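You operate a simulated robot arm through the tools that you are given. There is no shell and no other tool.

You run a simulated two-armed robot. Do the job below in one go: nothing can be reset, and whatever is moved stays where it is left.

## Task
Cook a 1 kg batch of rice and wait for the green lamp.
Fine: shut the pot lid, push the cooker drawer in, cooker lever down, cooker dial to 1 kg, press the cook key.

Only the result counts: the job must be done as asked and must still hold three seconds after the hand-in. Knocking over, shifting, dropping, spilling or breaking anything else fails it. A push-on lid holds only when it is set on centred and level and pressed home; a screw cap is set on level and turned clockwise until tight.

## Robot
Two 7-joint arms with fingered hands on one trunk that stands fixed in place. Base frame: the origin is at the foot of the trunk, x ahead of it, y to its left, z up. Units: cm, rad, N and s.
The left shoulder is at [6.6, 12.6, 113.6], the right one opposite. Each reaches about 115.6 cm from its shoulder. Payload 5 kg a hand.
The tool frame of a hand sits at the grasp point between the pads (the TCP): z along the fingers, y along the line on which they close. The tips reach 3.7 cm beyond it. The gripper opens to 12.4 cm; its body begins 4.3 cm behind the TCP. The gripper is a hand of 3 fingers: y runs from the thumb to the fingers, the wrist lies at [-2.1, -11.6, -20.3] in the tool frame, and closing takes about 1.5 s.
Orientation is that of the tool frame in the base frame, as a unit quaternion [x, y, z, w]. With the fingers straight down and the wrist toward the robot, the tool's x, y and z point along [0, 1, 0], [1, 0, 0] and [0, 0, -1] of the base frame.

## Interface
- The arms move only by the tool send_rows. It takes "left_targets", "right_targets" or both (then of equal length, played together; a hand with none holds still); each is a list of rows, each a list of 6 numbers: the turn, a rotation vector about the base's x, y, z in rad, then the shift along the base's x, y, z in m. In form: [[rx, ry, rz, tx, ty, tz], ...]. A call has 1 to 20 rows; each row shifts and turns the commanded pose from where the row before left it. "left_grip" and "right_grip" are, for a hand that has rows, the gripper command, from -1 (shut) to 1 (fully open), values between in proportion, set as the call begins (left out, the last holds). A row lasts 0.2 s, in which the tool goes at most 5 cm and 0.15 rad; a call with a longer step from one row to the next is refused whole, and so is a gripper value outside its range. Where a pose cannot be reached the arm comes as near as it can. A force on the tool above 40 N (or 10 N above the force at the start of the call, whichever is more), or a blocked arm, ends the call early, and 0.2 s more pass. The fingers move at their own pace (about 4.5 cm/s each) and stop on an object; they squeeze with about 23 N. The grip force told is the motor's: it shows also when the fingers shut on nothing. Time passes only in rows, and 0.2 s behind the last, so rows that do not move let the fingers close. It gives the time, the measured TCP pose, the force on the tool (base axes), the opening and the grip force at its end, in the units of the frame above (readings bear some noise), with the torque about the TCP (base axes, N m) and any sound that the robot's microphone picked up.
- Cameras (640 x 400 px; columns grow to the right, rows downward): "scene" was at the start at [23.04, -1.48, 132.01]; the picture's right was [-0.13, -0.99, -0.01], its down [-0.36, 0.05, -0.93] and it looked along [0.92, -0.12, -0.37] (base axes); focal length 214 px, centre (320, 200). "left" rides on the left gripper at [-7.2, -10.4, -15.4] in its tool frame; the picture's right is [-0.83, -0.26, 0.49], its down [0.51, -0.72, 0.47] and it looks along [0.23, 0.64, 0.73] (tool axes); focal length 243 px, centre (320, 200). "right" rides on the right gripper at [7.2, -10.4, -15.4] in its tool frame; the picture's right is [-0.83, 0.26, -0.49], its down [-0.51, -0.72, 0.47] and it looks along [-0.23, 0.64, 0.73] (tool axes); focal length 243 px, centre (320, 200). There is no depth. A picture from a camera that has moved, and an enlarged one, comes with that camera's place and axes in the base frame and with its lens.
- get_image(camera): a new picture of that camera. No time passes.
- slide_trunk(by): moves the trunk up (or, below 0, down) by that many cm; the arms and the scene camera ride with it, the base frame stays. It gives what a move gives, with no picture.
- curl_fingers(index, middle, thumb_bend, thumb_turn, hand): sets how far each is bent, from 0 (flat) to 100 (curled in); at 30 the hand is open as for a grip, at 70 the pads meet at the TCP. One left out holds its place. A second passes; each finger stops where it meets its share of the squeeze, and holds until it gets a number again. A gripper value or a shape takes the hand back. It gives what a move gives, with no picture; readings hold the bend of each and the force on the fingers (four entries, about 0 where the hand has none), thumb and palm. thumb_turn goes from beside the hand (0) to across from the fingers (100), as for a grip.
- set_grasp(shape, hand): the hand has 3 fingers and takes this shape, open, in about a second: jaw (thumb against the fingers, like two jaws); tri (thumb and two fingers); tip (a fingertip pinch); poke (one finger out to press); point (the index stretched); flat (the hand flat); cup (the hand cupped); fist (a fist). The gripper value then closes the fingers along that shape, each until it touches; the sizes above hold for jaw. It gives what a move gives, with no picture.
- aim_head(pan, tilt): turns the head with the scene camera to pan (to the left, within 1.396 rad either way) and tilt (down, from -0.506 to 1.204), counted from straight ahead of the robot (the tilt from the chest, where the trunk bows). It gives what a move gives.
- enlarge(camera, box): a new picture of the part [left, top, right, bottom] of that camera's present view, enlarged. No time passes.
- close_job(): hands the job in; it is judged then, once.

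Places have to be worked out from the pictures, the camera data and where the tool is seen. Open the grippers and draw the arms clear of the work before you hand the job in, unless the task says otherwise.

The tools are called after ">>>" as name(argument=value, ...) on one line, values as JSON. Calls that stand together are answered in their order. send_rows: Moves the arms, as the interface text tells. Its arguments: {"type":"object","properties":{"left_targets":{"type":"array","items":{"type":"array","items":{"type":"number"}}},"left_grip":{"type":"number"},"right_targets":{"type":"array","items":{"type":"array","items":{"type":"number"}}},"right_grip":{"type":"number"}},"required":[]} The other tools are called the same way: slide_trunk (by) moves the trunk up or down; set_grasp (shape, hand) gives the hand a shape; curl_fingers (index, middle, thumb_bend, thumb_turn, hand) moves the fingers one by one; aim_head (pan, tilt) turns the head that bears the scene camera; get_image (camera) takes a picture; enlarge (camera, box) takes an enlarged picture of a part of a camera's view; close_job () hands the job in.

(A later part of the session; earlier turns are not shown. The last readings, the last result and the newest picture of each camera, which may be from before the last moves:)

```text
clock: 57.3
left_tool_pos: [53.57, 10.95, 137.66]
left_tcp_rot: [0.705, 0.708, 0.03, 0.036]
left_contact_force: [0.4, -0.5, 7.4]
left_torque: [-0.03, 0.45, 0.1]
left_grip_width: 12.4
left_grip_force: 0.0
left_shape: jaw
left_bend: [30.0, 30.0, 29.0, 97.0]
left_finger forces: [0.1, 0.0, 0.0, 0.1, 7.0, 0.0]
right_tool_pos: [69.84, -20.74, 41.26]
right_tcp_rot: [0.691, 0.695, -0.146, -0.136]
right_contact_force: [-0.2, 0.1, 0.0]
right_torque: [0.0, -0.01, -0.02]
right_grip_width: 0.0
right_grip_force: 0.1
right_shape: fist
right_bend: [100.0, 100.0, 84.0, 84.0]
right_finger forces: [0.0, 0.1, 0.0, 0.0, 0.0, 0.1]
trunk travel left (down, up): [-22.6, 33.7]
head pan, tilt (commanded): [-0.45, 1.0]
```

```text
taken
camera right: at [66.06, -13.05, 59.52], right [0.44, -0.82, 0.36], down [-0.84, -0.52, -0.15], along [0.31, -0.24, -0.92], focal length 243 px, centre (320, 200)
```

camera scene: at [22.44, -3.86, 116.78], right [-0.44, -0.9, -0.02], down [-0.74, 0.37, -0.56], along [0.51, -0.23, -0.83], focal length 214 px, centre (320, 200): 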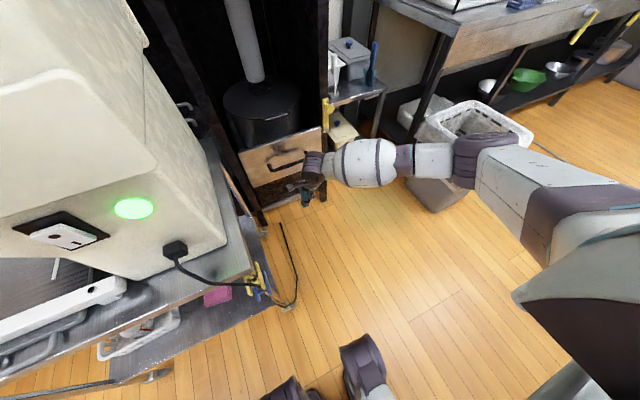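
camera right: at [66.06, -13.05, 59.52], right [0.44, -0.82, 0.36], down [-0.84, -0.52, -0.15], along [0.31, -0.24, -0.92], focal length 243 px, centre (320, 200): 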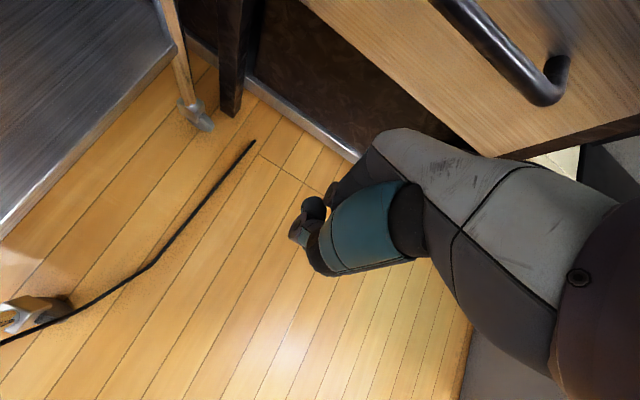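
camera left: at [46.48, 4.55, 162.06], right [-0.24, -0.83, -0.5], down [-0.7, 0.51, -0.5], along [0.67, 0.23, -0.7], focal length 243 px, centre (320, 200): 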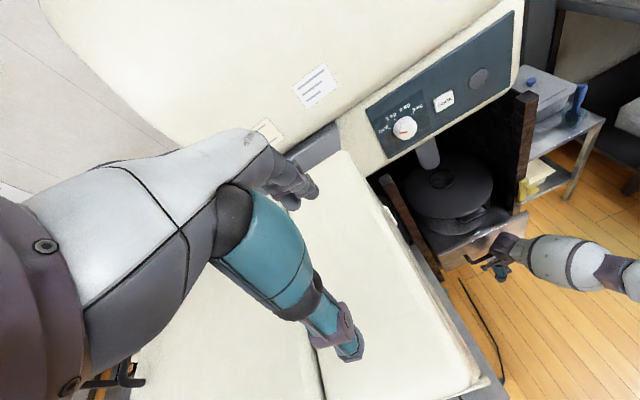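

The left hand's thumb came down on the left machine's top when the trunk lowered. I'll lift the left hand well clear now.

>>> send_rows(left_targets=[[0, 0, 0, 0, 0, 0.02], [0, 0, 0, 0, 0, 0.03], [0, 0, 0, 0, 0, 0.03], [0, 0, 0, 0, 0, 0.03], [0, 0, 0, 0, 0, 0.03], [0, 0, 0, 0, 0, 0.03]])

>>> get_image(camera="left")

```text
clock: 58.9
left_tool_pos: [59.43, 14.91, 147.53]
left_tcp_rot: [0.7, 0.712, 0.02, 0.051]
left_contact_force: [-0.3, -0.4, -0.4]
left_torque: [0.08, -0.11, 0.02]
left_grip_width: 12.38
left_grip_force: 0.1
left_shape: jaw
left_bend: [30.0, 30.0, 30.0, 97.0]
left_finger forces: [0.0, 0.0, 0.1, 0.1, 0.1, 0.0]
left hand out of reach, approached as far as the arm can: row 3, 4, 5, 6
right_tool_pos: [69.97, -19.95, 41.25]
right_tcp_rot: [0.692, 0.693, -0.154, -0.132]
right_contact_force: [-0.6, 1.2, 0.7]
right_torque: [-0.07, -0.04, 0.0]
right_grip_width: 0.0
right_grip_force: 0.0
right_shape: fist
right_bend: [100.0, 100.0, 84.0, 84.0]
right_finger forces: [0.0, 0.0, 0.0, 0.0, 0.1, 0.0]
trunk travel left (down, up): [-22.6, 33.7]
head pan, tilt (commanded): [-0.45, 1.0]
stopped in row 6 (left hand): the arm was blocked; the commanded pose is now the measured one
```

```text
taken
camera left: at [47.56, 8.21, 162.12], right [-0.2, -0.86, -0.48], down [-0.68, 0.47, -0.56], along [0.71, 0.21, -0.67], focal length 243 px, centre (320, 200)
```

left: 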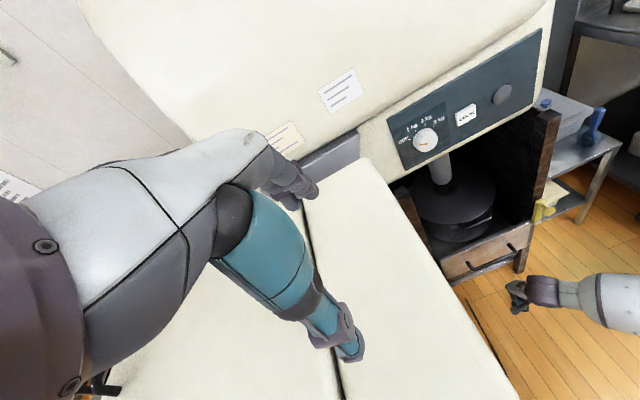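

The left hand is clear now. I'll push the right fist forward again at the drawer handle.

>>> send_rows(right_targets=[[0, 0, 0, 0.02, 0, -0.005], [0, 0, 0, 0.02, 0, -0.005], [0, 0, 0, 0.02, 0, -0.005], [0, 0, 0, 0.015, 0, 0], [0, 0, 0, 0.01, 0, 0]])

>>> enlarge(camera="scene", box=[220, 60, 440, 260])

>>> enlarge(camera="left", box=[380, 80, 620, 320])

```text
clock: 60.1
left_tool_pos: [59.45, 14.66, 147.37]
left_tcp_rot: [0.7, 0.712, 0.02, 0.05]
left_contact_force: [0.7, 1.2, 0.0]
left_torque: [0.0, 0.0, -0.01]
left_grip_width: 12.4
left_grip_force: 0.0
left_shape: jaw
left_bend: [30.0, 30.0, 30.0, 97.0]
left_finger forces: [0.0, 0.0, 0.0, 0.1, 0.0, 0.1]
right_tool_pos: [78.33, -19.9, 39.93]
right_tcp_rot: [0.692, 0.693, -0.154, -0.132]
right_contact_force: [-0.3, -1.3, 0.0]
right_torque: [0.01, -0.01, 0.04]
right_grip_width: 0.0
right_grip_force: 0.0
right_shape: fist
right_bend: [100.0, 100.0, 84.0, 84.0]
right_finger forces: [0.0, 0.1, 0.1, 0.0, 0.0, 0.0]
trunk travel left (down, up): [-22.6, 33.7]
head pan, tilt (commanded): [-0.45, 1.0]
```

```text
2.00 times, centred on (330, 160) of scene
camera zoom: at [23.04, -1.89, 116.71], right [-0.44, -0.9, 0.0], down [-0.74, 0.36, -0.56], along [0.51, -0.24, -0.83], focal length 429 px, centre (300, 280)
```

zoom: 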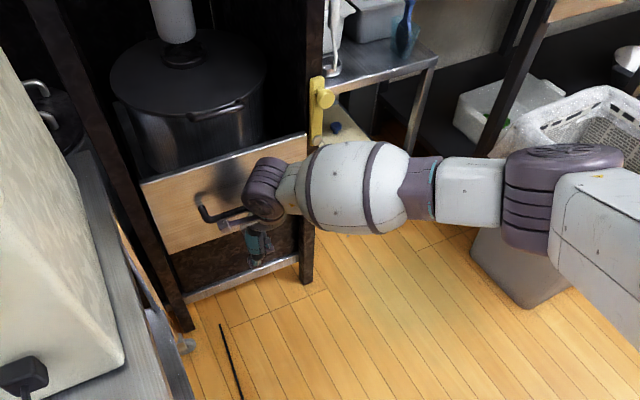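

```text
1.67 times, centred on (500, 200) of left
camera zoom: at [47.59, 8.02, 162.05], right [-0.2, -0.85, -0.48], down [-0.68, 0.47, -0.56], along [0.71, 0.21, -0.68], focal length 404 px, centre (20, 200)
```

zoom: 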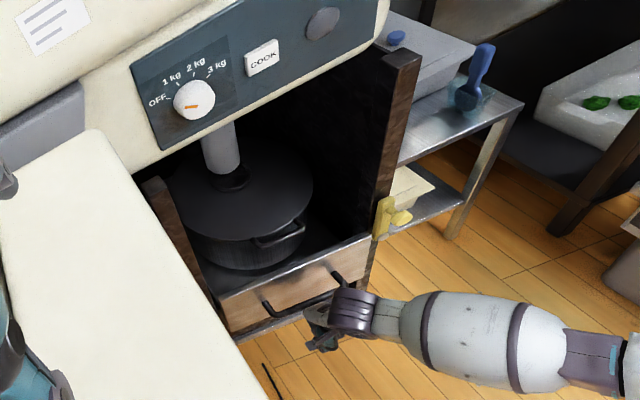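

The pot's collar sits right under the chute. I'll continue the push in 1 cm steps to find the stop.

>>> send_rows(right_targets=[[0, 0, 0, 0.012, 0, 0], [0, 0, 0, 0.012, 0, 0], [0, 0, 0, 0.01, 0, 0], [0, 0, 0, 0.01, 0, 0], [0, 0, 0, 0.01, 0, 0]])

>>> enlarge(camera="scene", box=[220, 60, 440, 260])

```text
clock: 61.1
left_tool_pos: [59.57, 14.68, 147.82]
left_tcp_rot: [0.699, 0.713, 0.022, 0.052]
left_contact_force: [-0.4, -0.6, -0.7]
left_torque: [0.02, -0.03, -0.02]
left_grip_width: 12.38
left_grip_force: 0.2
left_shape: jaw
left_bend: [30.0, 30.0, 30.0, 97.0]
left_finger forces: [0.1, 0.0, 0.0, 0.1, 0.0, 0.0]
right_tool_pos: [82.26, -20.27, 39.05]
right_tcp_rot: [0.691, 0.692, -0.159, -0.136]
right_contact_force: [-0.8, -0.5, 0.4]
right_torque: [0.01, -0.02, -0.02]
right_grip_width: 0.0
right_grip_force: 0.0
right_shape: fist
right_bend: [100.0, 100.0, 84.0, 84.0]
right_finger forces: [0.0, 0.0, 0.0, 0.1, 0.0, 0.9]
trunk travel left (down, up): [-22.6, 33.7]
head pan, tilt (commanded): [-0.45, 1.0]
stopped in row 5 (right hand): the force on the tool passed its limit at 48 N (the readings are from after the stop); the commanded pose is now the measured one
```

```text
2.00 times, centred on (330, 160) of scene
camera zoom: at [23.29, -2.25, 116.66], right [-0.44, -0.9, 0.0], down [-0.75, 0.36, -0.56], along [0.5, -0.24, -0.83], focal length 429 px, centre (300, 280)
```

zoom: 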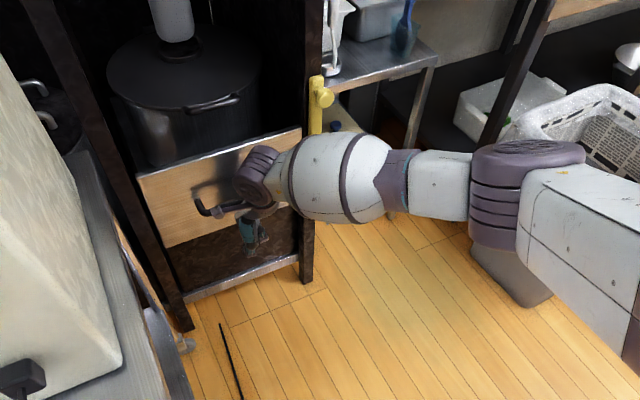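

A 48 N stop at x=82.3 suggests the drawer has reached its end. I'll press once more to confirm that it doesn't move further.

>>> send_rows(right_targets=[[0, 0, 0, 0.01, 0, 0], [0, 0, 0, 0.01, 0, 0], [0, 0, 0, 0.01, 0, 0]])

>>> enlarge(camera="scene", box=[220, 60, 440, 260])

>>> enlarge(camera="left", box=[380, 80, 620, 320])

>>> get_image(camera="right")

```text
clock: 61.6
left_tool_pos: [59.68, 14.69, 147.93]
left_tcp_rot: [0.697, 0.714, 0.021, 0.053]
left_contact_force: [0.1, -0.8, -0.7]
left_torque: [0.01, -0.01, 0.01]
left_grip_width: 12.38
left_grip_force: 0.1
left_shape: jaw
left_bend: [30.0, 30.0, 30.0, 97.0]
left_finger forces: [0.0, 0.0, 0.0, 0.0, 0.0, 0.1]
right_tool_pos: [82.76, -20.31, 38.4]
right_tcp_rot: [0.689, 0.692, -0.165, -0.14]
right_contact_force: [-1.7, -0.3, -1.9]
right_torque: [0.07, -0.14, -0.01]
right_grip_width: 0.01
right_grip_force: 0.1
right_shape: fist
right_bend: [100.0, 100.0, 84.0, 84.0]
right_finger forces: [0.0, 0.0, 0.0, 0.1, 0.1, 2.9]
trunk travel left (down, up): [-22.6, 33.7]
head pan, tilt (commanded): [-0.45, 1.0]
stopped in row 2 (right hand): the force on the tool passed its limit at 48 N (the readings are from after the stop); the commanded pose is now the measured one
```

```text
2.00 times, centred on (330, 160) of scene
camera zoom: at [23.45, -2.47, 116.62], right [-0.44, -0.9, 0.0], down [-0.75, 0.36, -0.56], along [0.5, -0.24, -0.83], focal length 429 px, centre (300, 280)
```

zoom: 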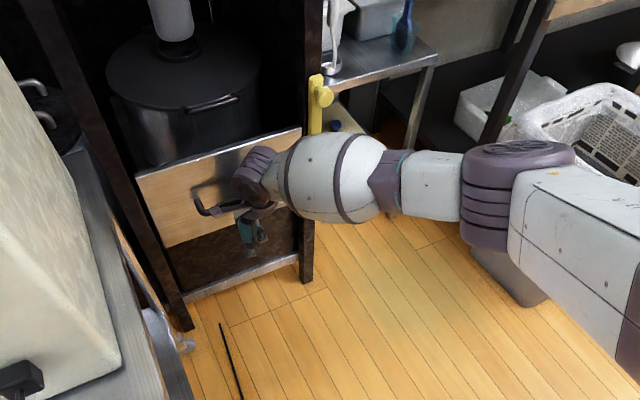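

```text
1.67 times, centred on (500, 200) of left
camera zoom: at [47.71, 7.98, 162.44], right [-0.19, -0.86, -0.48], down [-0.68, 0.47, -0.57], along [0.71, 0.22, -0.67], focal length 404 px, centre (20, 200)
```

zoom: 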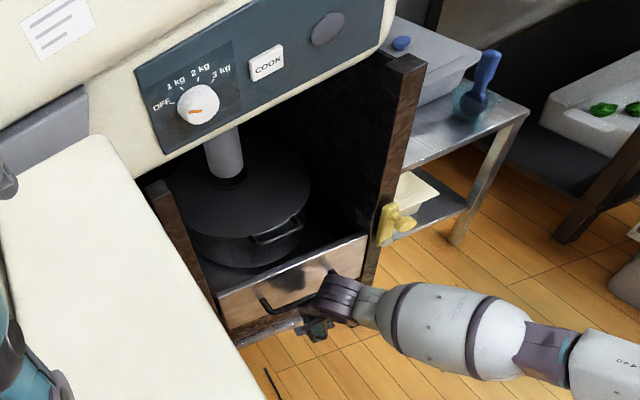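

```text
taken
camera right: at [79.63, -12.4, 56.62], right [0.45, -0.81, 0.36], down [-0.85, -0.52, -0.11], along [0.28, -0.26, -0.93], focal length 243 px, centre (320, 200)
```

right: 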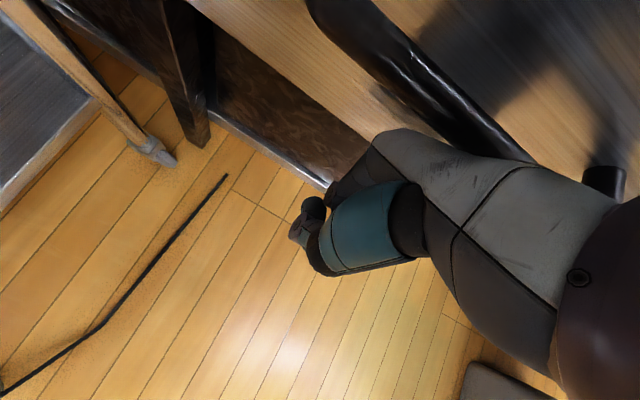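

The drawer no longer moves and the chute sits on the lid's collar, so it is fully in. I'll withdraw the right hand and bring its camera to look closely at the yellow lever (knob near [87.4, -38, 69]).

>>> send_rows(right_targets=[[0, 0, 0, -0.03, 0, 0], [0, 0, 0, -0.03, 0, 0.01], [0, 0, 0, -0.03, 0, 0.02], [0, 0, 0, -0.03, -0.01, 0.03], [0, 0, 0, -0.02, -0.01, 0.04], [0, -0.03, 0, 0, -0.01, 0.04], [0, -0.03, 0, 0, -0.01, 0.04], [0, -0.03, 0, 0, -0.01, 0.04], [0, -0.03, 0, 0, -0.01, 0.04]])

>>> get_image(camera="right")

>>> get_image(camera="scene")

```text
clock: 63.6
left_tool_pos: [59.51, 14.49, 147.86]
left_tcp_rot: [0.698, 0.714, 0.021, 0.052]
left_contact_force: [0.2, -0.4, -0.3]
left_torque: [0.0, 0.0, 0.03]
left_grip_width: 12.39
left_grip_force: 0.0
left_shape: jaw
left_bend: [30.0, 30.0, 30.0, 97.0]
left_finger forces: [0.0, 0.0, 0.1, 0.1, 0.0, 0.0]
right_tool_pos: [68.15, -25.88, 64.03]
right_tcp_rot: [0.697, 0.7, -0.123, -0.097]
right_contact_force: [1.3, -0.4, -0.6]
right_torque: [0.0, 0.02, 0.03]
right_grip_width: 0.0
right_grip_force: 0.0
right_shape: fist
right_bend: [100.0, 100.0, 84.0, 84.0]
right_finger forces: [0.0, 0.0, 0.1, 0.0, 0.0, 0.0]
trunk travel left (down, up): [-22.6, 33.7]
head pan, tilt (commanded): [-0.45, 1.0]
```

```text
taken
camera right: at [62.74, -18.06, 81.69], right [0.41, -0.81, 0.42], down [-0.83, -0.52, -0.21], along [0.39, -0.26, -0.88], focal length 243 px, centre (320, 200)
```

right: 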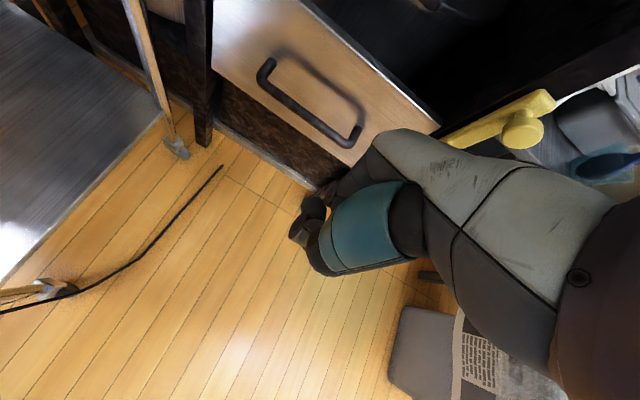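

```text
taken
camera scene: at [23.36, -2.47, 116.63], right [-0.44, -0.9, 0.0], down [-0.75, 0.36, -0.56], along [0.5, -0.24, -0.83], focal length 214 px, centre (320, 200)
```

scene: 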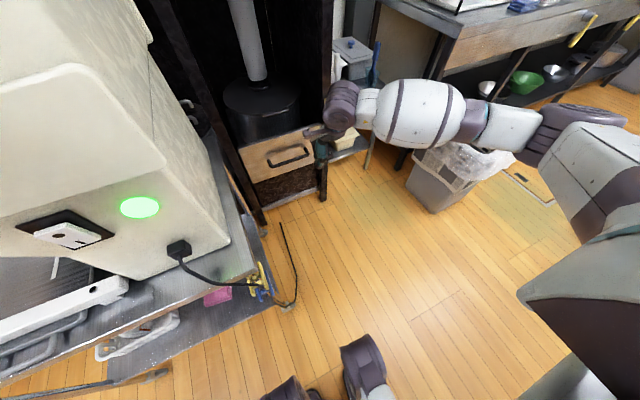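

>>> enlarge(camera="right", box=[420, 50, 620, 190])

```text
2.86 times, centred on (520, 120) of right
camera zoom: at [62.74, -18.06, 81.69], right [0.41, -0.81, 0.42], down [-0.83, -0.52, -0.21], along [0.39, -0.26, -0.88], focal length 693 px, centre (-251, 429)
```

zoom: 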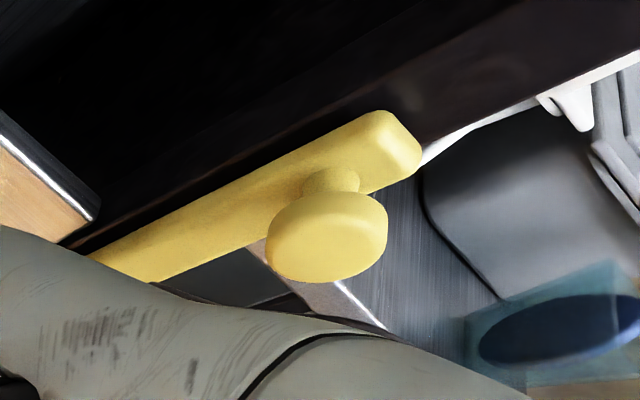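

The lever's knob (about 4 cm wide) sticks out toward me near [87, -38, 69.5], with the plate upright along the post. I'll bring the fist to the knob's left side, in front of the opening, to try which way it swings.

>>> send_rows(right_targets=[[0, 0, 0, 0.03, 0, 0.005], [0, 0, 0, 0.03, 0, 0.005], [0, 0, 0, 0.03, 0, 0.005], [0, 0, 0, 0.03, 0, 0.005], [0, 0, 0, 0.03, 0, 0.005]])

>>> enlarge(camera="scene", box=[240, 20, 460, 220])

>>> enlarge(camera="left", box=[400, 80, 640, 320])

>>> get_image(camera="right")

```text
clock: 64.8
left_tool_pos: [59.62, 14.48, 147.88]
left_tcp_rot: [0.697, 0.715, 0.022, 0.051]
left_contact_force: [-0.7, 0.0, -1.2]
left_torque: [-0.01, 0.0, 0.01]
left_grip_width: 12.4
left_grip_force: 0.2
left_shape: jaw
left_bend: [30.0, 30.0, 30.0, 97.0]
left_finger forces: [0.1, 0.0, 0.0, 0.1, 0.0, 0.0]
right_tool_pos: [83.21, -26.15, 66.84]
right_tcp_rot: [0.697, 0.7, -0.122, -0.098]
right_contact_force: [-0.1, 0.5, 0.1]
right_torque: [0.03, 0.0, -0.03]
right_grip_width: 0.01
right_grip_force: 0.1
right_shape: fist
right_bend: [100.0, 100.0, 84.0, 84.0]
right_finger forces: [0.0, 0.0, 0.0, 0.0, 0.0, 0.0]
trunk travel left (down, up): [-22.6, 33.7]
head pan, tilt (commanded): [-0.45, 1.0]
```

```text
2.00 times, centred on (350, 120) of scene
camera zoom: at [23.35, -2.52, 116.63], right [-0.44, -0.9, 0.0], down [-0.75, 0.36, -0.56], along [0.5, -0.24, -0.83], focal length 429 px, centre (260, 360)
```

zoom: 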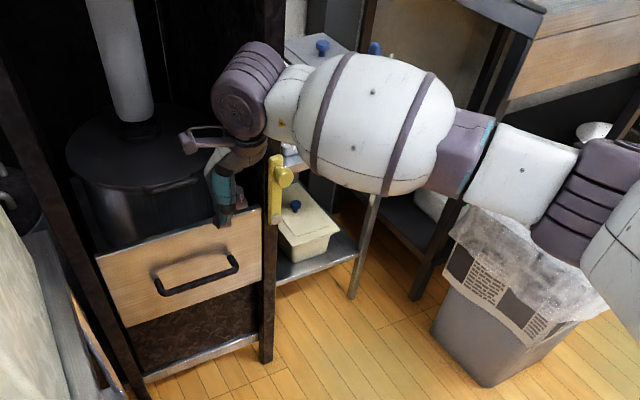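

```text
1.67 times, centred on (520, 200) of left
camera zoom: at [47.68, 7.71, 162.34], right [-0.19, -0.86, -0.48], down [-0.68, 0.47, -0.56], along [0.71, 0.22, -0.67], focal length 404 px, centre (-13, 200)
```

zoom: 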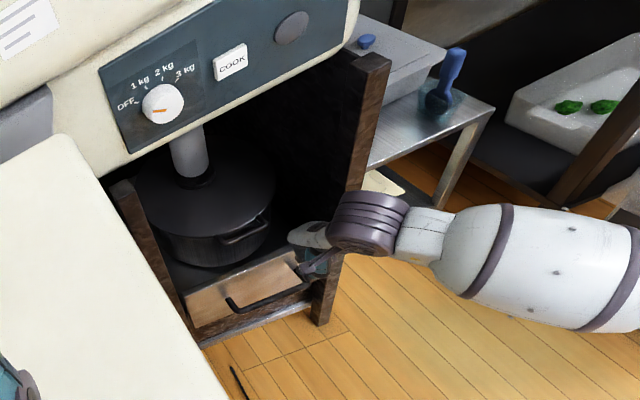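

```text
taken
camera right: at [77.83, -18.3, 84.58], right [0.41, -0.81, 0.42], down [-0.83, -0.52, -0.21], along [0.39, -0.26, -0.89], focal length 243 px, centre (320, 200)
```

right: 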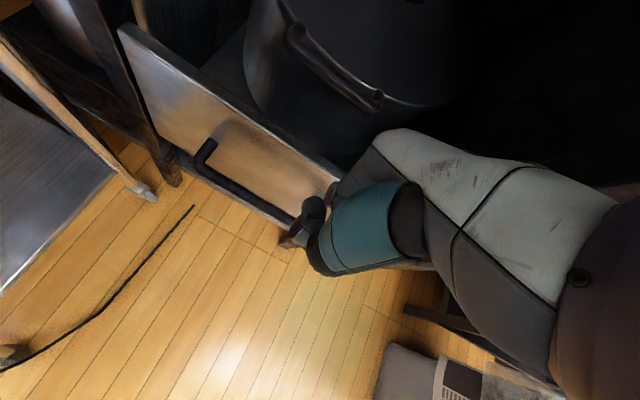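

The lever is in clear view of the head camera. I'll enlarge it to judge its pivot.

>>> enlarge(camera="scene", box=[310, 80, 380, 150])

```text
5.71 times, centred on (345, 115) of scene
camera zoom: at [23.35, -2.52, 116.63], right [-0.44, -0.9, 0.0], down [-0.75, 0.36, -0.56], along [0.5, -0.24, -0.83], focal length 1226 px, centre (177, 686)
```

zoom: 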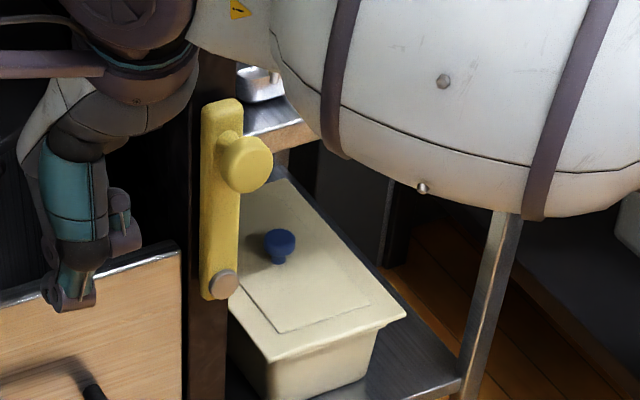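

The silver bolt is a pivot on the plate's front face, so the lever swings sideways about [89, -38, 58.5]. I'll push the knob gently to the right with the fist and watch whether it moves.

>>> send_rows(right_targets=[[0, 0, 0, 0, -0.015, 0], [0, 0, 0, 0, -0.015, 0], [0, 0, 0, 0, -0.015, 0], [0, 0, 0, 0, -0.01, 0], [0, 0, 0, 0, -0.01, 0]])

>>> enlarge(camera="scene", box=[300, 70, 400, 170])

```text
clock: 66.0
left_tool_pos: [59.54, 14.36, 147.71]
left_tcp_rot: [0.698, 0.714, 0.022, 0.053]
left_contact_force: [-0.3, 0.4, -0.6]
left_torque: [-0.01, 0.02, 0.01]
left_grip_width: 12.4
left_grip_force: 0.1
left_shape: jaw
left_bend: [30.0, 30.0, 30.0, 97.0]
left_finger forces: [0.0, 0.1, 0.0, 0.0, 0.0, 0.0]
right_tool_pos: [83.18, -32.6, 67.02]
right_tcp_rot: [0.697, 0.699, -0.123, -0.098]
right_contact_force: [0.6, 0.9, 0.4]
right_torque: [0.01, -0.01, -0.01]
right_grip_width: 0.01
right_grip_force: 0.0
right_shape: fist
right_bend: [100.0, 100.0, 84.0, 84.0]
right_finger forces: [0.0, 0.0, 0.1, 0.1, 0.0, 0.0]
trunk travel left (down, up): [-22.6, 33.7]
head pan, tilt (commanded): [-0.45, 1.0]
```

```text
4.00 times, centred on (350, 120) of scene
camera zoom: at [23.35, -2.56, 116.63], right [-0.44, -0.9, -0.01], down [-0.75, 0.36, -0.56], along [0.5, -0.24, -0.83], focal length 858 px, centre (200, 520)
```

zoom: 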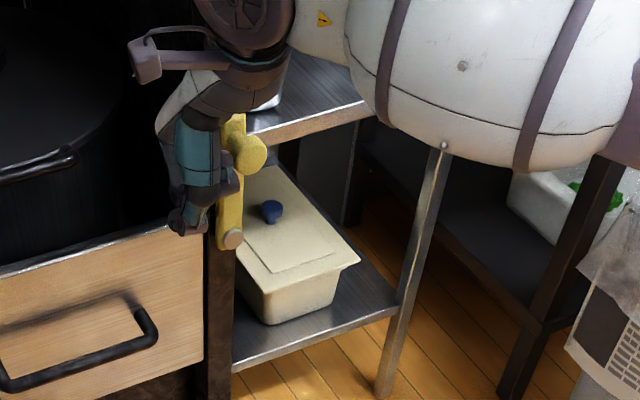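

The fist is just beside the knob with no contact yet. I'll continue right in 1 cm steps.

>>> send_rows(right_targets=[[0, 0, 0, 0, -0.01, 0], [0, 0, 0, 0, -0.01, 0], [0, 0, 0, 0, -0.01, 0]])

>>> enlarge(camera="scene", box=[300, 70, 400, 170])

```text
clock: 66.8
left_tool_pos: [59.47, 14.38, 148.06]
left_tcp_rot: [0.698, 0.714, 0.022, 0.055]
left_contact_force: [0.2, -0.3, -1.4]
left_torque: [-0.04, 0.01, -0.01]
left_grip_width: 12.38
left_grip_force: 0.0
left_shape: jaw
left_bend: [30.0, 30.0, 30.0, 97.0]
left_finger forces: [0.0, 0.0, 0.1, 0.0, 0.0, 0.0]
right_tool_pos: [83.14, -34.23, 66.82]
right_tcp_rot: [0.69, 0.706, -0.119, -0.102]
right_contact_force: [0.3, 15.9, 1.0]
right_torque: [-0.4, 0.04, 0.68]
right_grip_width: 0.01
right_grip_force: 0.1
right_shape: fist
right_bend: [100.0, 100.0, 84.0, 84.0]
right_finger forces: [0.0, 15.9, 0.1, 0.1, 0.1, 0.0]
trunk travel left (down, up): [-22.6, 33.7]
head pan, tilt (commanded): [-0.45, 1.0]
stopped in row 3 (right hand): the force on the tool passed its limit at 48 N (the readings are from after the stop); the commanded pose is now the measured one
```

```text
4.00 times, centred on (350, 120) of scene
camera zoom: at [23.54, -2.68, 116.59], right [-0.44, -0.9, -0.01], down [-0.75, 0.36, -0.56], along [0.5, -0.24, -0.83], focal length 858 px, centre (200, 520)
```

zoom: 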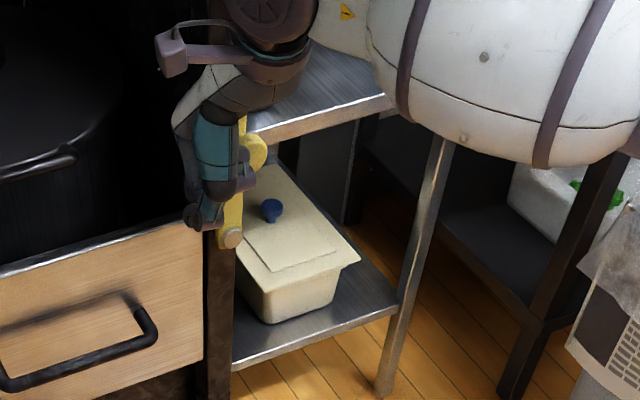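

The lever did not give to the right even at 48 N, so it should swing left. I'll back off, go over the top, and come down on the knob's right side.

>>> send_rows(right_targets=[[0, 0, 0, -0.02, 0.015, 0], [0, 0, 0, -0.03, 0, 0.03], [0, 0, 0, -0.02, 0, 0.04], [0, 0, 0, 0, -0.02, 0.03], [0, 0, 0, 0, -0.04, 0], [0, 0, 0, 0, -0.04, 0], [0, 0, 0, 0, -0.04, 0]])

>>> enlarge(camera="scene", box=[280, 30, 460, 190])

>>> get_image(camera="right")

```text
clock: 68.4
left_tool_pos: [59.44, 14.33, 148.02]
left_tcp_rot: [0.698, 0.714, 0.023, 0.052]
left_contact_force: [0.8, 0.5, 0.1]
left_torque: [-0.02, -0.01, 0.03]
left_grip_width: 12.39
left_grip_force: 0.1
left_shape: jaw
left_bend: [30.0, 30.0, 30.0, 97.0]
left_finger forces: [0.0, 0.1, 0.0, 0.1, 0.0, 0.0]
right_tool_pos: [75.88, -46.95, 77.04]
right_tcp_rot: [0.691, 0.706, -0.119, -0.101]
right_contact_force: [-0.7, 0.0, -0.5]
right_torque: [0.02, -0.03, -0.05]
right_grip_width: 0.0
right_grip_force: 0.0
right_shape: fist
right_bend: [100.0, 100.0, 84.0, 84.0]
right_finger forces: [0.0, 0.0, 0.0, 0.2, 0.0, 0.1]
trunk travel left (down, up): [-22.6, 33.7]
head pan, tilt (commanded): [-0.45, 1.0]
```

```text
2.50 times, centred on (370, 110) of scene
camera zoom: at [23.44, -2.65, 116.61], right [-0.44, -0.9, -0.01], down [-0.75, 0.36, -0.56], along [0.5, -0.24, -0.83], focal length 536 px, centre (195, 425)
```

zoom: 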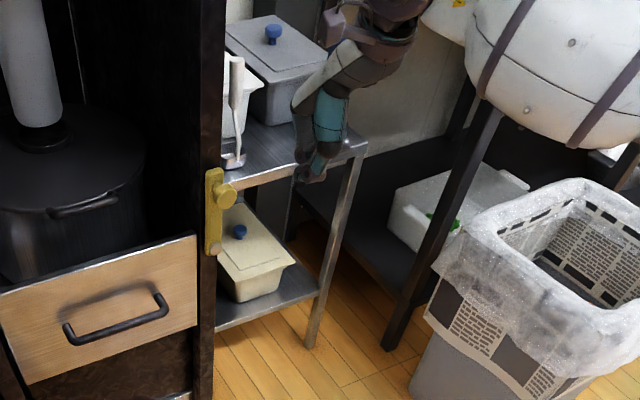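

```text
taken
camera right: at [70.58, -39.34, 94.81], right [0.42, -0.81, 0.41], down [-0.82, -0.53, -0.21], along [0.39, -0.24, -0.89], focal length 243 px, centre (320, 200)
```

right: 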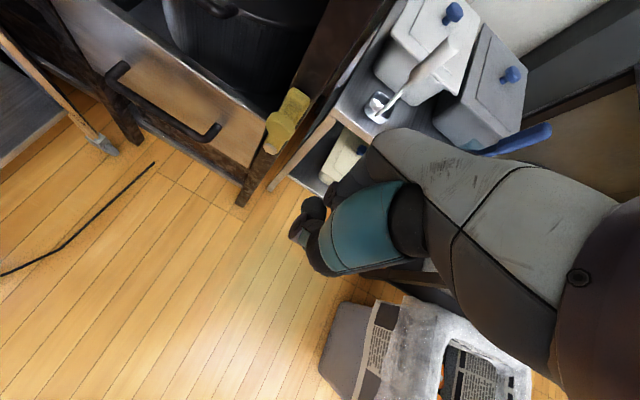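

I can see the cart's shelf edge is at about x=95, so there is room in front of it. I'll lower the fist to the knob's right side.

>>> send_rows(right_targets=[[0, 0, 0, 0.015, 0, -0.025], [0, 0, 0, 0.015, 0, -0.025], [0, 0, 0, 0.015, 0, -0.025], [0, 0, 0, 0.015, 0, -0.025]])

>>> enlarge(camera="scene", box=[280, 30, 460, 190])

>>> get_image(camera="right")

```text
clock: 69.4
left_tool_pos: [59.51, 14.26, 148.05]
left_tcp_rot: [0.697, 0.714, 0.022, 0.053]
left_contact_force: [0.6, 0.6, -0.2]
left_torque: [-0.03, -0.03, 0.04]
left_grip_width: 12.4
left_grip_force: 0.0
left_shape: jaw
left_bend: [30.0, 30.0, 30.0, 97.0]
left_finger forces: [0.1, 0.0, 0.0, 0.0, 0.0, 0.1]
right_tool_pos: [82.22, -47.03, 66.96]
right_tcp_rot: [0.692, 0.704, -0.12, -0.102]
right_contact_force: [0.1, 0.7, 0.7]
right_torque: [0.03, 0.01, 0.0]
right_grip_width: 0.0
right_grip_force: 0.0
right_shape: fist
right_bend: [100.0, 100.0, 84.0, 84.0]
right_finger forces: [0.0, 0.1, 0.1, 0.0, 0.0, 0.0]
trunk travel left (down, up): [-22.6, 33.7]
head pan, tilt (commanded): [-0.45, 1.0]
```

```text
2.50 times, centred on (370, 110) of scene
camera zoom: at [23.43, -2.67, 116.61], right [-0.44, -0.9, -0.01], down [-0.75, 0.36, -0.56], along [0.5, -0.24, -0.83], focal length 536 px, centre (195, 425)
```

zoom: 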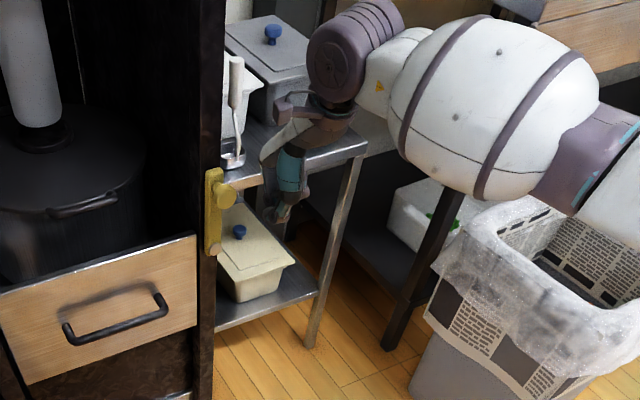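

```text
taken
camera right: at [76.81, -39.39, 84.76], right [0.42, -0.81, 0.41], down [-0.82, -0.53, -0.21], along [0.39, -0.24, -0.89], focal length 243 px, centre (320, 200)
```

right: 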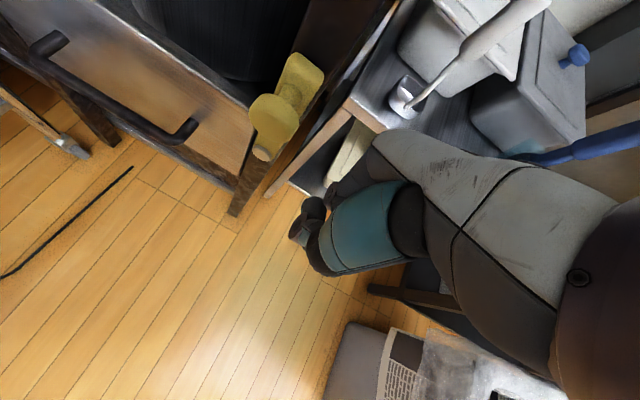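

The fist is to the right of the knob and in front of the cart. I'll push left in 1 cm steps.

>>> send_rows(right_targets=[[0, 0, 0, 0, 0.015, 0], [0, 0, 0, 0, 0.01, 0], [0, 0, 0, 0, 0.01, 0], [0, 0, 0, 0, 0.01, 0], [0, 0, 0, 0, 0.01, 0]])

>>> enlarge(camera="scene", box=[280, 50, 420, 190])

>>> get_image(camera="right")

```text
clock: 70.6
left_tool_pos: [59.47, 14.24, 148.01]
left_tcp_rot: [0.698, 0.714, 0.023, 0.051]
left_contact_force: [-0.8, 0.0, -0.2]
left_torque: [-0.03, 0.01, -0.01]
left_grip_width: 12.38
left_grip_force: 0.0
left_shape: jaw
left_bend: [30.0, 30.0, 30.0, 97.0]
left_finger forces: [0.1, 0.0, 0.0, 0.0, 0.0, 0.1]
right_tool_pos: [82.07, -41.51, 66.87]
right_tcp_rot: [0.692, 0.705, -0.12, -0.101]
right_contact_force: [0.2, -1.1, 0.8]
right_torque: [0.06, -0.04, -0.05]
right_grip_width: 0.0
right_grip_force: 0.0
right_shape: fist
right_bend: [100.0, 100.0, 84.0, 84.0]
right_finger forces: [1.2, 0.0, 0.1, 0.0, 0.0, 0.0]
trunk travel left (down, up): [-22.6, 33.7]
head pan, tilt (commanded): [-0.45, 1.0]
```

```text
2.86 times, centred on (350, 120) of scene
camera zoom: at [23.43, -2.7, 116.61], right [-0.44, -0.9, -0.01], down [-0.75, 0.36, -0.56], along [0.5, -0.24, -0.83], focal length 613 px, centre (234, 429)
```

zoom: 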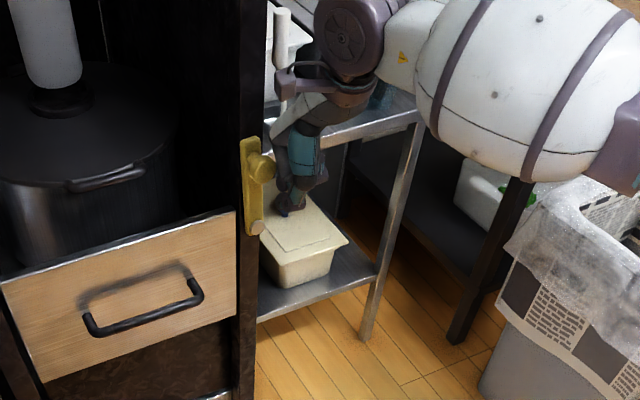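

```text
taken
camera right: at [76.73, -33.85, 84.57], right [0.42, -0.81, 0.41], down [-0.82, -0.53, -0.21], along [0.39, -0.24, -0.89], focal length 243 px, centre (320, 200)
```

right: 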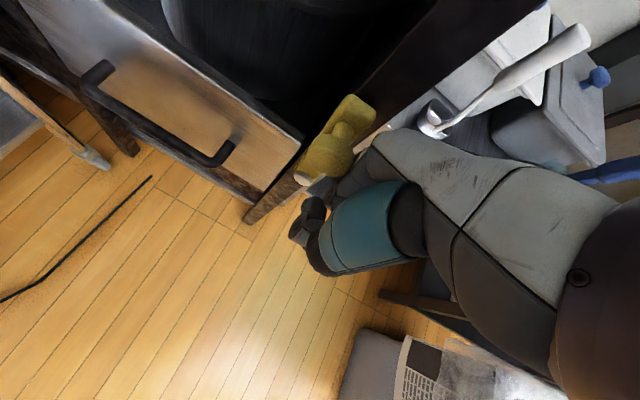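

The index knuckle just touches the knob. I'll push further left.

>>> send_rows(right_targets=[[0, 0, 0, 0, 0.01, 0], [0, 0, 0, 0, 0.01, 0], [0, 0, 0, 0, 0.01, 0]])

>>> enlarge(camera="scene", box=[280, 50, 420, 190])

>>> enlarge(camera="right", box=[240, 60, 440, 240])

```text
clock: 71.4
left_tool_pos: [59.42, 14.13, 147.9]
left_tcp_rot: [0.698, 0.714, 0.023, 0.051]
left_contact_force: [-1.1, 0.0, -0.9]
left_torque: [0.01, 0.04, 0.03]
left_grip_width: 12.39
left_grip_force: 0.0
left_shape: jaw
left_bend: [30.0, 30.0, 30.0, 97.0]
left_finger forces: [0.0, 0.0, 0.0, 0.1, 0.0, 0.0]
right_tool_pos: [82.1, -38.48, 66.76]
right_tcp_rot: [0.692, 0.705, -0.119, -0.101]
right_contact_force: [0.3, 0.4, 0.3]
right_torque: [0.02, -0.02, -0.01]
right_grip_width: 0.0
right_grip_force: 0.1
right_shape: fist
right_bend: [100.0, 100.0, 84.0, 84.0]
right_finger forces: [0.1, 0.0, 0.1, 0.0, 0.1, 0.1]
trunk travel left (down, up): [-22.6, 33.7]
head pan, tilt (commanded): [-0.45, 1.0]
```

```text
2.86 times, centred on (350, 120) of scene
camera zoom: at [23.43, -2.72, 116.61], right [-0.44, -0.9, -0.01], down [-0.75, 0.36, -0.56], along [0.5, -0.24, -0.83], focal length 613 px, centre (234, 429)
```

zoom: 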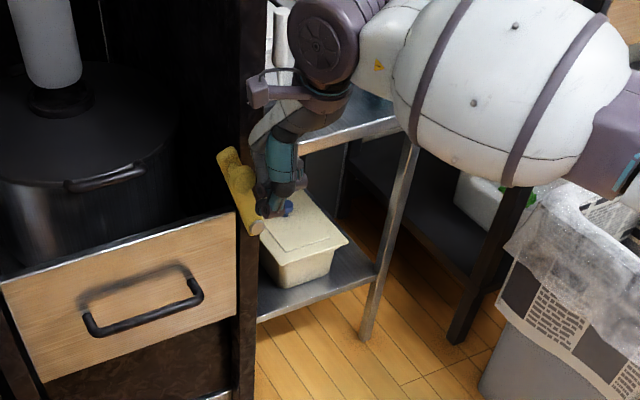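

```text
2.22 times, centred on (340, 150) of right
camera zoom: at [76.75, -30.88, 84.55], right [0.42, -0.81, 0.41], down [-0.82, -0.53, -0.22], along [0.39, -0.24, -0.89], focal length 539 px, centre (276, 311)
```

zoom: 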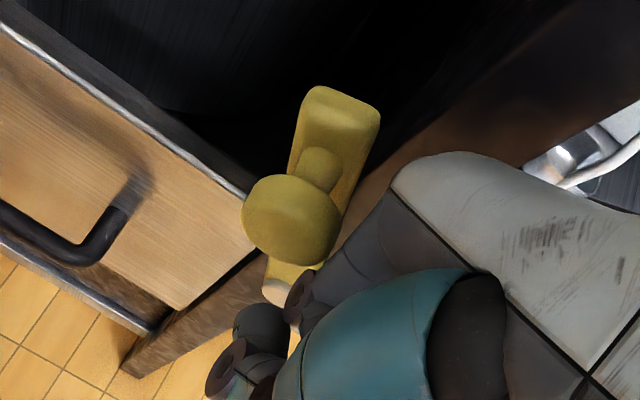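

The lever swings left. I'll keep pushing it left and slightly down along its arc.

>>> send_rows(right_targets=[[0, 0, 0, 0, 0.01, 0], [0, 0, 0, 0, 0.01, 0], [0, 0, 0, 0, 0.01, -0.002], [0, 0, 0, 0, 0.01, -0.004]])

>>> enlarge(camera="scene", box=[280, 50, 420, 190])

>>> enlarge(camera="right", box=[240, 60, 440, 240])

```text
clock: 72.4
left_tool_pos: [59.59, 14.1, 147.9]
left_tcp_rot: [0.698, 0.714, 0.023, 0.051]
left_contact_force: [0.0, 0.1, 0.5]
left_torque: [0.0, -0.02, -0.02]
left_grip_width: 12.39
left_grip_force: 0.0
left_shape: jaw
left_bend: [30.0, 30.0, 30.0, 97.0]
left_finger forces: [0.1, 0.0, 0.0, 0.0, 0.0, 0.0]
right_tool_pos: [82.23, -34.52, 66.31]
right_tcp_rot: [0.692, 0.704, -0.12, -0.101]
right_contact_force: [0.6, 0.1, 0.0]
right_torque: [0.03, 0.01, 0.01]
right_grip_width: 0.0
right_grip_force: 0.0
right_shape: fist
right_bend: [100.0, 100.0, 84.0, 84.0]
right_finger forces: [0.0, 0.1, 0.1, 0.0, 0.0, 0.0]
trunk travel left (down, up): [-22.6, 33.7]
head pan, tilt (commanded): [-0.45, 1.0]
```

```text
2.86 times, centred on (350, 120) of scene
camera zoom: at [23.43, -2.74, 116.61], right [-0.44, -0.9, -0.01], down [-0.75, 0.36, -0.56], along [0.5, -0.24, -0.83], focal length 613 px, centre (234, 429)
```

zoom: 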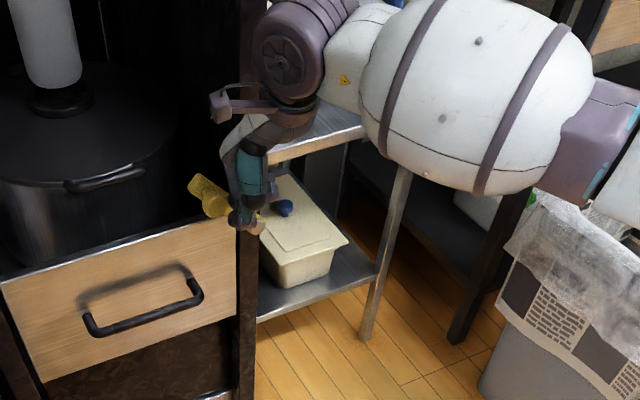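

```text
2.22 times, centred on (340, 150) of right
camera zoom: at [76.8, -26.92, 84.04], right [0.42, -0.81, 0.41], down [-0.82, -0.53, -0.21], along [0.39, -0.24, -0.89], focal length 539 px, centre (276, 311)
```

zoom: 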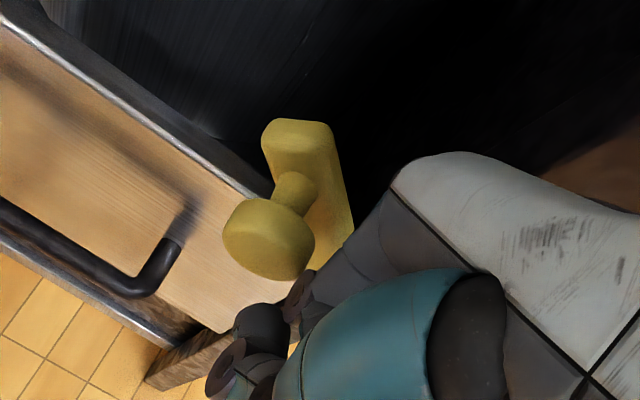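

The lever is now about 50° over. I'll continue left and downward.

>>> send_rows(right_targets=[[0, 0, 0, 0, 0.01, -0.006], [0, 0, 0, 0, 0.01, -0.008], [0, 0, 0, 0, 0.008, -0.01], [0, 0, 0, 0, 0.006, -0.012]])

>>> enlarge(camera="scene", box=[280, 50, 420, 190])

>>> enlarge(camera="right", box=[240, 60, 440, 240])

```text
clock: 73.4
left_tool_pos: [59.51, 14.21, 147.94]
left_tcp_rot: [0.699, 0.713, 0.024, 0.051]
left_contact_force: [0.5, -0.1, 0.6]
left_torque: [0.05, 0.01, -0.01]
left_grip_width: 12.38
left_grip_force: 0.1
left_shape: jaw
left_bend: [30.0, 30.0, 30.0, 97.0]
left_finger forces: [0.0, 0.1, 0.0, 0.0, 0.0, 0.0]
right_tool_pos: [82.29, -31.11, 62.61]
right_tcp_rot: [0.692, 0.704, -0.118, -0.101]
right_contact_force: [0.6, 0.9, -0.3]
right_torque: [0.01, 0.03, -0.02]
right_grip_width: 0.03
right_grip_force: 0.1
right_shape: fist
right_bend: [100.0, 100.0, 84.0, 84.0]
right_finger forces: [0.0, 0.0, 0.0, 0.1, 0.1, 0.0]
trunk travel left (down, up): [-22.6, 33.7]
head pan, tilt (commanded): [-0.45, 1.0]
```

```text
2.86 times, centred on (350, 120) of scene
camera zoom: at [23.43, -2.76, 116.61], right [-0.44, -0.9, -0.01], down [-0.75, 0.37, -0.56], along [0.5, -0.24, -0.83], focal length 613 px, centre (234, 429)
```

zoom: 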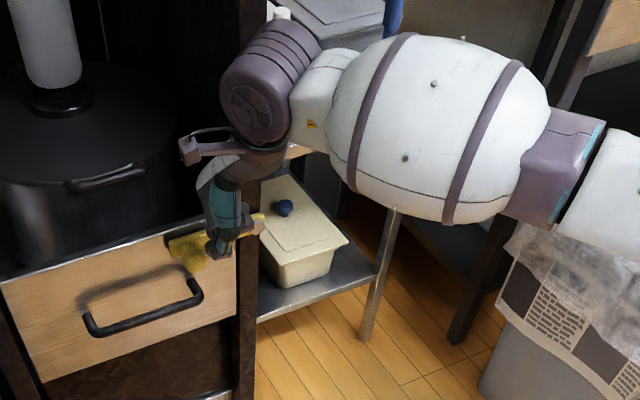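

```text
2.22 times, centred on (340, 150) of right
camera zoom: at [76.91, -23.52, 80.44], right [0.42, -0.81, 0.41], down [-0.82, -0.53, -0.22], along [0.39, -0.24, -0.89], focal length 539 px, centre (276, 311)
```

zoom: 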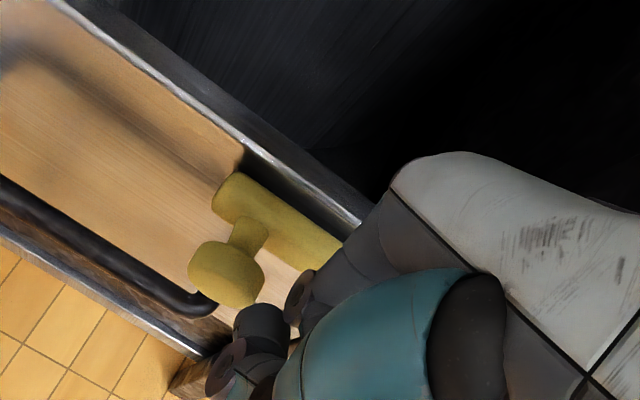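

The lever is about horizontal now, lying across the drawer front. I'll get over the knob and push it further down to its stop.

>>> send_rows(right_targets=[[0, 0, 0, 0, 0.008, -0.01], [0, 0, 0, 0, 0.008, -0.012], [0, 0, 0, 0, 0.004, -0.014], [0, 0, 0, 0, 0.002, -0.014]])

>>> enlarge(camera="scene", box=[280, 50, 420, 190])

>>> enlarge(camera="right", box=[240, 60, 440, 240])

```text
clock: 74.4
left_tool_pos: [59.5, 14.07, 148.11]
left_tcp_rot: [0.698, 0.714, 0.024, 0.053]
left_contact_force: [-0.5, -0.4, -1.1]
left_torque: [0.01, -0.02, -0.03]
left_grip_width: 12.4
left_grip_force: 0.1
left_shape: jaw
left_bend: [30.0, 30.0, 30.0, 97.0]
left_finger forces: [0.0, 0.1, 0.0, 0.1, 0.1, 0.0]
right_tool_pos: [82.48, -29.22, 58.27]
right_tcp_rot: [0.692, 0.705, -0.118, -0.1]
right_contact_force: [-25.9, -3.2, 24.4]
right_torque: [0.44, -1.26, 0.31]
right_grip_width: 11.89
right_grip_force: 0.1
right_shape: fist
right_bend: [100.0, 100.0, 84.0, 84.0]
right_finger forces: [34.8, 0.0, 0.0, 0.0, 0.0, 0.0]
trunk travel left (down, up): [-22.6, 33.7]
head pan, tilt (commanded): [-0.45, 1.0]
stopped in row 4 (right hand): the force on the tool passed its limit at 50 N (the readings are from after the stop); the commanded pose is now the measured one
```

```text
2.86 times, centred on (350, 120) of scene
camera zoom: at [23.52, -2.86, 116.6], right [-0.44, -0.9, -0.01], down [-0.75, 0.37, -0.56], along [0.5, -0.24, -0.83], focal length 613 px, centre (234, 429)
```

zoom: 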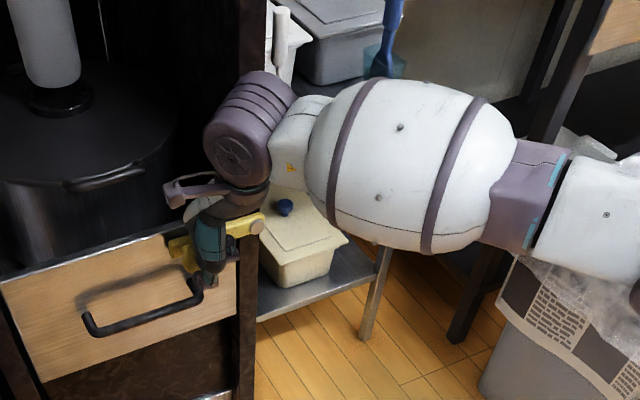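

```text
2.22 times, centred on (340, 150) of right
camera zoom: at [77.0, -21.54, 76.0], right [0.42, -0.81, 0.41], down [-0.82, -0.53, -0.22], along [0.39, -0.24, -0.89], focal length 539 px, centre (276, 311)
```

zoom: 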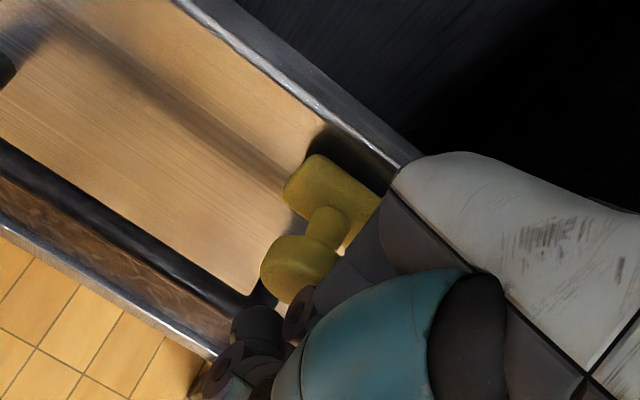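

The push met a 50 N stop. I'll back the hand off to see the lever's angle clearly.

>>> send_rows(right_targets=[[0, 0, 0, -0.01, 0, 0.015], [0, 0, 0, -0.03, 0, 0.03], [0, 0, 0, -0.04, 0.02, 0.02], [0, 0, 0, -0.04, 0.02, 0.02]])

>>> enlarge(camera="scene", box=[280, 50, 420, 190])

>>> enlarge(camera="right", box=[240, 0, 440, 180])

```text
clock: 75.4
left_tool_pos: [59.38, 14.13, 148.07]
left_tcp_rot: [0.698, 0.714, 0.024, 0.052]
left_contact_force: [-0.1, -0.3, 0.5]
left_torque: [-0.01, 0.02, 0.0]
left_grip_width: 12.39
left_grip_force: 0.1
left_shape: jaw
left_bend: [30.0, 30.0, 30.0, 97.0]
left_finger forces: [0.0, 0.0, 0.0, 0.0, 0.0, 0.1]
right_tool_pos: [70.24, -25.04, 66.47]
right_tcp_rot: [0.693, 0.704, -0.118, -0.101]
right_contact_force: [0.1, -0.1, -0.3]
right_torque: [0.01, -0.01, -0.01]
right_grip_width: 11.89
right_grip_force: 0.0
right_shape: fist
right_bend: [100.0, 100.0, 84.0, 84.0]
right_finger forces: [0.0, 0.0, 0.1, 0.1, 0.0, 0.1]
trunk travel left (down, up): [-22.6, 33.7]
head pan, tilt (commanded): [-0.45, 1.0]
```

```text
2.86 times, centred on (350, 120) of scene
camera zoom: at [23.46, -2.8, 116.6], right [-0.44, -0.9, -0.01], down [-0.75, 0.37, -0.56], along [0.5, -0.24, -0.83], focal length 613 px, centre (234, 429)
```

zoom: 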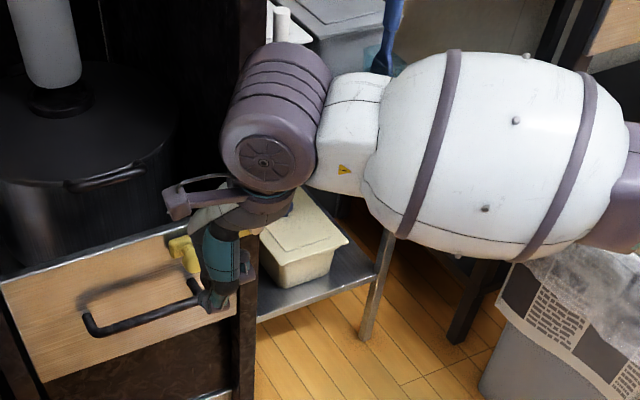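

```text
2.22 times, centred on (340, 90) of right
camera zoom: at [64.84, -17.47, 84.26], right [0.42, -0.81, 0.41], down [-0.82, -0.53, -0.22], along [0.39, -0.24, -0.89], focal length 539 px, centre (276, 444)
```

zoom: 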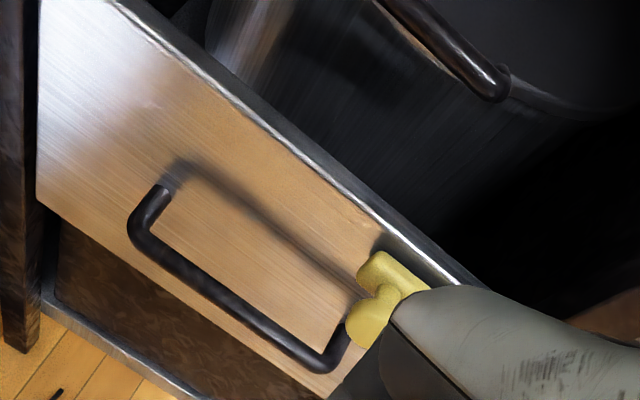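

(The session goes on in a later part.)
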